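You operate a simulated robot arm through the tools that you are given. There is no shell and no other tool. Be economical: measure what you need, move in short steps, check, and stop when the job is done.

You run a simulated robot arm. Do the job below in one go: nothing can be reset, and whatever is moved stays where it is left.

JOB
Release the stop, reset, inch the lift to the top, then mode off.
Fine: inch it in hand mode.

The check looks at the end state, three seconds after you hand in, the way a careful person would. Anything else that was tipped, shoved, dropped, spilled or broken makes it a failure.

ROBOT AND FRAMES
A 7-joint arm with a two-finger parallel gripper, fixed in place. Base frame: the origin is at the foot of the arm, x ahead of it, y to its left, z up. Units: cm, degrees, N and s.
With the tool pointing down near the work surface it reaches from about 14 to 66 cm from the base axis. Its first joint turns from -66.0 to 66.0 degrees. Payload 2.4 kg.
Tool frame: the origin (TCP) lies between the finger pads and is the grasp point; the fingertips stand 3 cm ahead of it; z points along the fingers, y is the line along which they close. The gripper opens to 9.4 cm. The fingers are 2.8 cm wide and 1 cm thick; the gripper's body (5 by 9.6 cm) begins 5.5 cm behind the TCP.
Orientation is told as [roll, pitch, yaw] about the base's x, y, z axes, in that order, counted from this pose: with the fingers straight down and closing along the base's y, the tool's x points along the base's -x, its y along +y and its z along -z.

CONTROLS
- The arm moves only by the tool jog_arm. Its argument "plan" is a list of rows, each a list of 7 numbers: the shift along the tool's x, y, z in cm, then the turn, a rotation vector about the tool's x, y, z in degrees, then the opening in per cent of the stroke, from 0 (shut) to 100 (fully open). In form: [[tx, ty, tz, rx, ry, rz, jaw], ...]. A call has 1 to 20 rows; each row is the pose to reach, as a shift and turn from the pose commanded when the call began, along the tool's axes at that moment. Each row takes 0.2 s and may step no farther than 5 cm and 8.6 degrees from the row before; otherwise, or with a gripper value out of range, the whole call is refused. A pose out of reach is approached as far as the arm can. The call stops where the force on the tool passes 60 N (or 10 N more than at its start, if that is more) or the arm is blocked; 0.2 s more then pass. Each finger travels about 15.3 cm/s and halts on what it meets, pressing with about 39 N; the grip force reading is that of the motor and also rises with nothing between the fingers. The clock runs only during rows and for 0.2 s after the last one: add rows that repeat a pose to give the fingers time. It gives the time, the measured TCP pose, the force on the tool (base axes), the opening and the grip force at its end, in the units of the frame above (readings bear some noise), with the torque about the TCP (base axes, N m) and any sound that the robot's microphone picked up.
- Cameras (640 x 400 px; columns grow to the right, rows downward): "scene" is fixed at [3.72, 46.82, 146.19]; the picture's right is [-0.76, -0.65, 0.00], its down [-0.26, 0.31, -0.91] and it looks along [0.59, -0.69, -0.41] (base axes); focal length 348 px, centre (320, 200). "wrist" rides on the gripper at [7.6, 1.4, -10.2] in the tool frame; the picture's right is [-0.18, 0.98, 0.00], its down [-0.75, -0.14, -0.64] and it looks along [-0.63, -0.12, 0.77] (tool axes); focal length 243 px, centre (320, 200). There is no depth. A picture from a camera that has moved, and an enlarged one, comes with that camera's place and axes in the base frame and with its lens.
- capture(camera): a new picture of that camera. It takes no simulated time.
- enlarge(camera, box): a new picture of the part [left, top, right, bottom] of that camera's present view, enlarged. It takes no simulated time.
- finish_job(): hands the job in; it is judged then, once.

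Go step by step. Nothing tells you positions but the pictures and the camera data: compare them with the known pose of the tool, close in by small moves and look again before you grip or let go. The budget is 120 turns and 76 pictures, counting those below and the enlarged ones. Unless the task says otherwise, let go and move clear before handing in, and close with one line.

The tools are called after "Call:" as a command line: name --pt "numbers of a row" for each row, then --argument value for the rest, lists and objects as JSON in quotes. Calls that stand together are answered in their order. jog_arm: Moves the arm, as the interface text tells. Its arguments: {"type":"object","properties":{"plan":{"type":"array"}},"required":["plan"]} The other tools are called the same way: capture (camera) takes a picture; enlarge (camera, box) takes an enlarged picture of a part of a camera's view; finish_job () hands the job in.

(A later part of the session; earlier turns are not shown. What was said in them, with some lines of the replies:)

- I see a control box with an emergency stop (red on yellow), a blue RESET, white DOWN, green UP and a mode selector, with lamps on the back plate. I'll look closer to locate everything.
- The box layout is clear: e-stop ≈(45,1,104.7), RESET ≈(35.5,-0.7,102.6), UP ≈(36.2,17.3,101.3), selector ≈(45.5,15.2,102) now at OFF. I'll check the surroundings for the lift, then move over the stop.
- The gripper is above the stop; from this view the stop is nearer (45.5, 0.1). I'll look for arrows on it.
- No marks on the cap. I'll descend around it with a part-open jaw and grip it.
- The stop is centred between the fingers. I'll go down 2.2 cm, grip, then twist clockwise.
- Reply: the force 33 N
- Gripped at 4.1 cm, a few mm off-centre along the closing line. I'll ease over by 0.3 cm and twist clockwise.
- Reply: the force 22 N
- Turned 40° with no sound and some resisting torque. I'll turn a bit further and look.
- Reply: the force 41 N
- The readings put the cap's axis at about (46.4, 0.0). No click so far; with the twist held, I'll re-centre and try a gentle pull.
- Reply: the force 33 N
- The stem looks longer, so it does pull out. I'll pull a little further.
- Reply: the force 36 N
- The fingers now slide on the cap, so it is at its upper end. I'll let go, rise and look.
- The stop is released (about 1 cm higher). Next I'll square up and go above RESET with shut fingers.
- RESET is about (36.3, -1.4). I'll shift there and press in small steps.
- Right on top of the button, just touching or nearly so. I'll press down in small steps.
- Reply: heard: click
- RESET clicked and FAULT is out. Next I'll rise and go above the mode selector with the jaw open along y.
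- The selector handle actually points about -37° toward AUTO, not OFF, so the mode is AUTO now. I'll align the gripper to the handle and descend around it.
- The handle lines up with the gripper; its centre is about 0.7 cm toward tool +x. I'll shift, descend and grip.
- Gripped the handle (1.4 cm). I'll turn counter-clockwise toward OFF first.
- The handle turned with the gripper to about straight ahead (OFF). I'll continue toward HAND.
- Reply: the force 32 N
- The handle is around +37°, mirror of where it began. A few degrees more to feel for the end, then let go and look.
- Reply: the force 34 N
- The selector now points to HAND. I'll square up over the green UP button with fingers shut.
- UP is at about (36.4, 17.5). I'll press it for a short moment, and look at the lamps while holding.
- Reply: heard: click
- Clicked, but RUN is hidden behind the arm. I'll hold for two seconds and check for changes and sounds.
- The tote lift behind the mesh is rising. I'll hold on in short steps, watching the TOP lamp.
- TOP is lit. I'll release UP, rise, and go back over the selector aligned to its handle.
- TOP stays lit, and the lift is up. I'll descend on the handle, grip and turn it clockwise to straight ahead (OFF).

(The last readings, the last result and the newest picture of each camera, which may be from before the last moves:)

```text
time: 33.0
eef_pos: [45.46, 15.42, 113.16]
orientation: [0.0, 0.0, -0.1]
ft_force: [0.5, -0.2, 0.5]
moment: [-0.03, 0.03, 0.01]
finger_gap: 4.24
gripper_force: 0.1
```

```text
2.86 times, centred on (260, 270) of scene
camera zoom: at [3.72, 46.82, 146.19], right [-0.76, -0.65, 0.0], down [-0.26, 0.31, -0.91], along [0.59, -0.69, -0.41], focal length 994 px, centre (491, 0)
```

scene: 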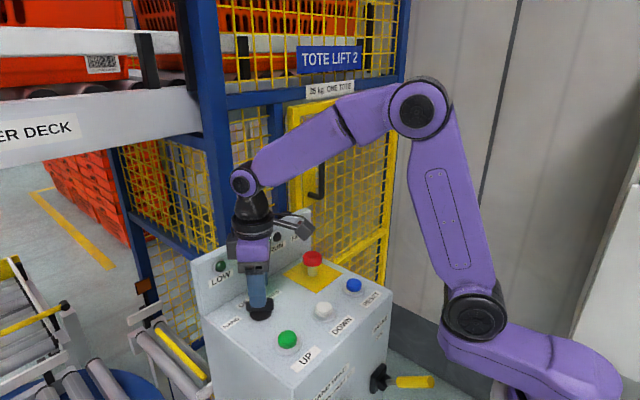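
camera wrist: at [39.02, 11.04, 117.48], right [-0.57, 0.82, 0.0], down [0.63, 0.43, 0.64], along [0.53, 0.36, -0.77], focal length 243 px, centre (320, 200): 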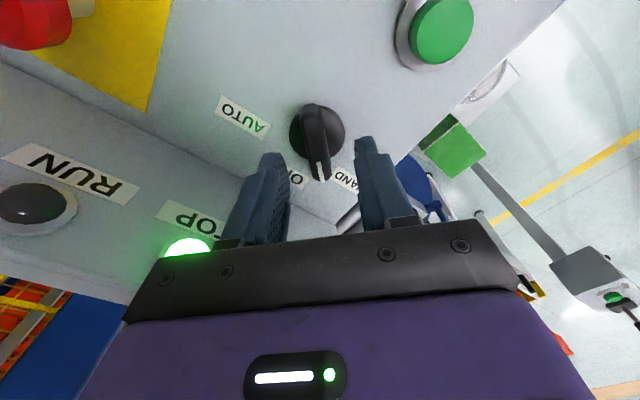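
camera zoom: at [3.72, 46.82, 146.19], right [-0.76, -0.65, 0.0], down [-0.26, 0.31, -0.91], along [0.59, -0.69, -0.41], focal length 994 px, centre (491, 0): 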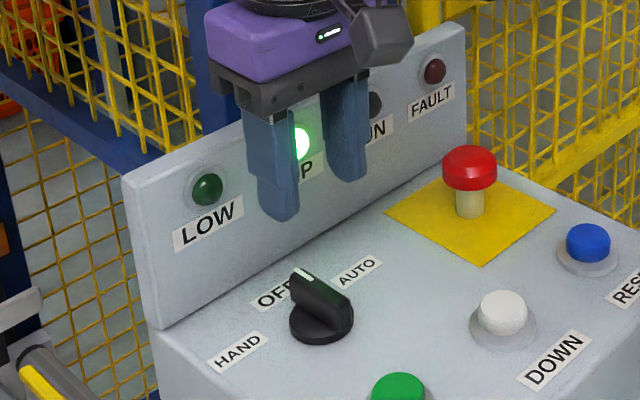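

The selector points at OFF, TOP is lit, FAULT is out and the stop is up. I'll move clear and take one last look.

Call:
jog_arm --pt "1 0 -4 0 0 0 45" --pt "4 0 -7 0 0 0 45" --pt "8 0 -10 0 0 0 45" --pt "12 0 -13 0 0 0 45" --pt "15 0 -15 0 0 0 45" --pt "15 0 -15 0 0 0 45"

Call:
capture --camera "scene"

Call:
capture --camera "wrist"

```text
time: 34.4
eef_pos: [30.33, 15.39, 128.1]
orientation: [-0.1, 0.0, 0.1]
ft_force: [-0.3, -0.7, 0.9]
moment: [0.0, 0.0, -0.02]
finger_gap: 4.24
gripper_force: 0.1
```

```text
30 pictures are left
```

scene: 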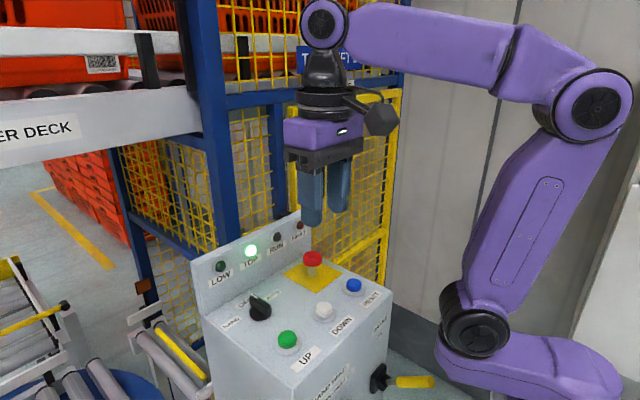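

```text
29 pictures are left
camera wrist: at [22.65, 16.71, 138.36], right [0.18, 0.98, 0.0], down [0.75, -0.14, 0.64], along [0.63, -0.12, -0.77], focal length 243 px, centre (320, 200)
```

wrist: 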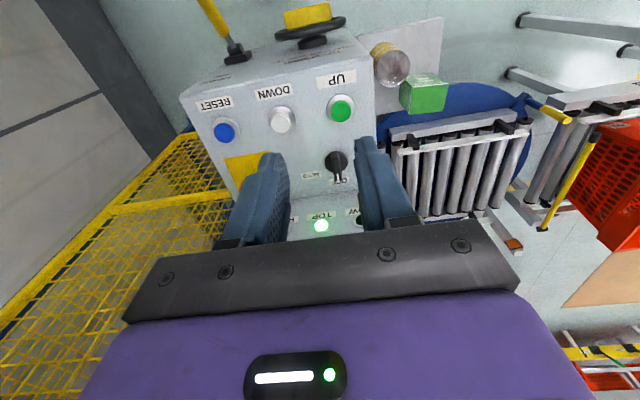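

Everything is as asked: stop out, FAULT off, lift at TOP, mode OFF, and the arm is clear. Handing in.

Call:
finish_job

```text
The job is handed in.
```

The stop is released and reset, the lift was run up in hand mode with one UP press held about 3 seconds (not short taps) until the TOP lamp lit, and the mode selector is back at OFF.
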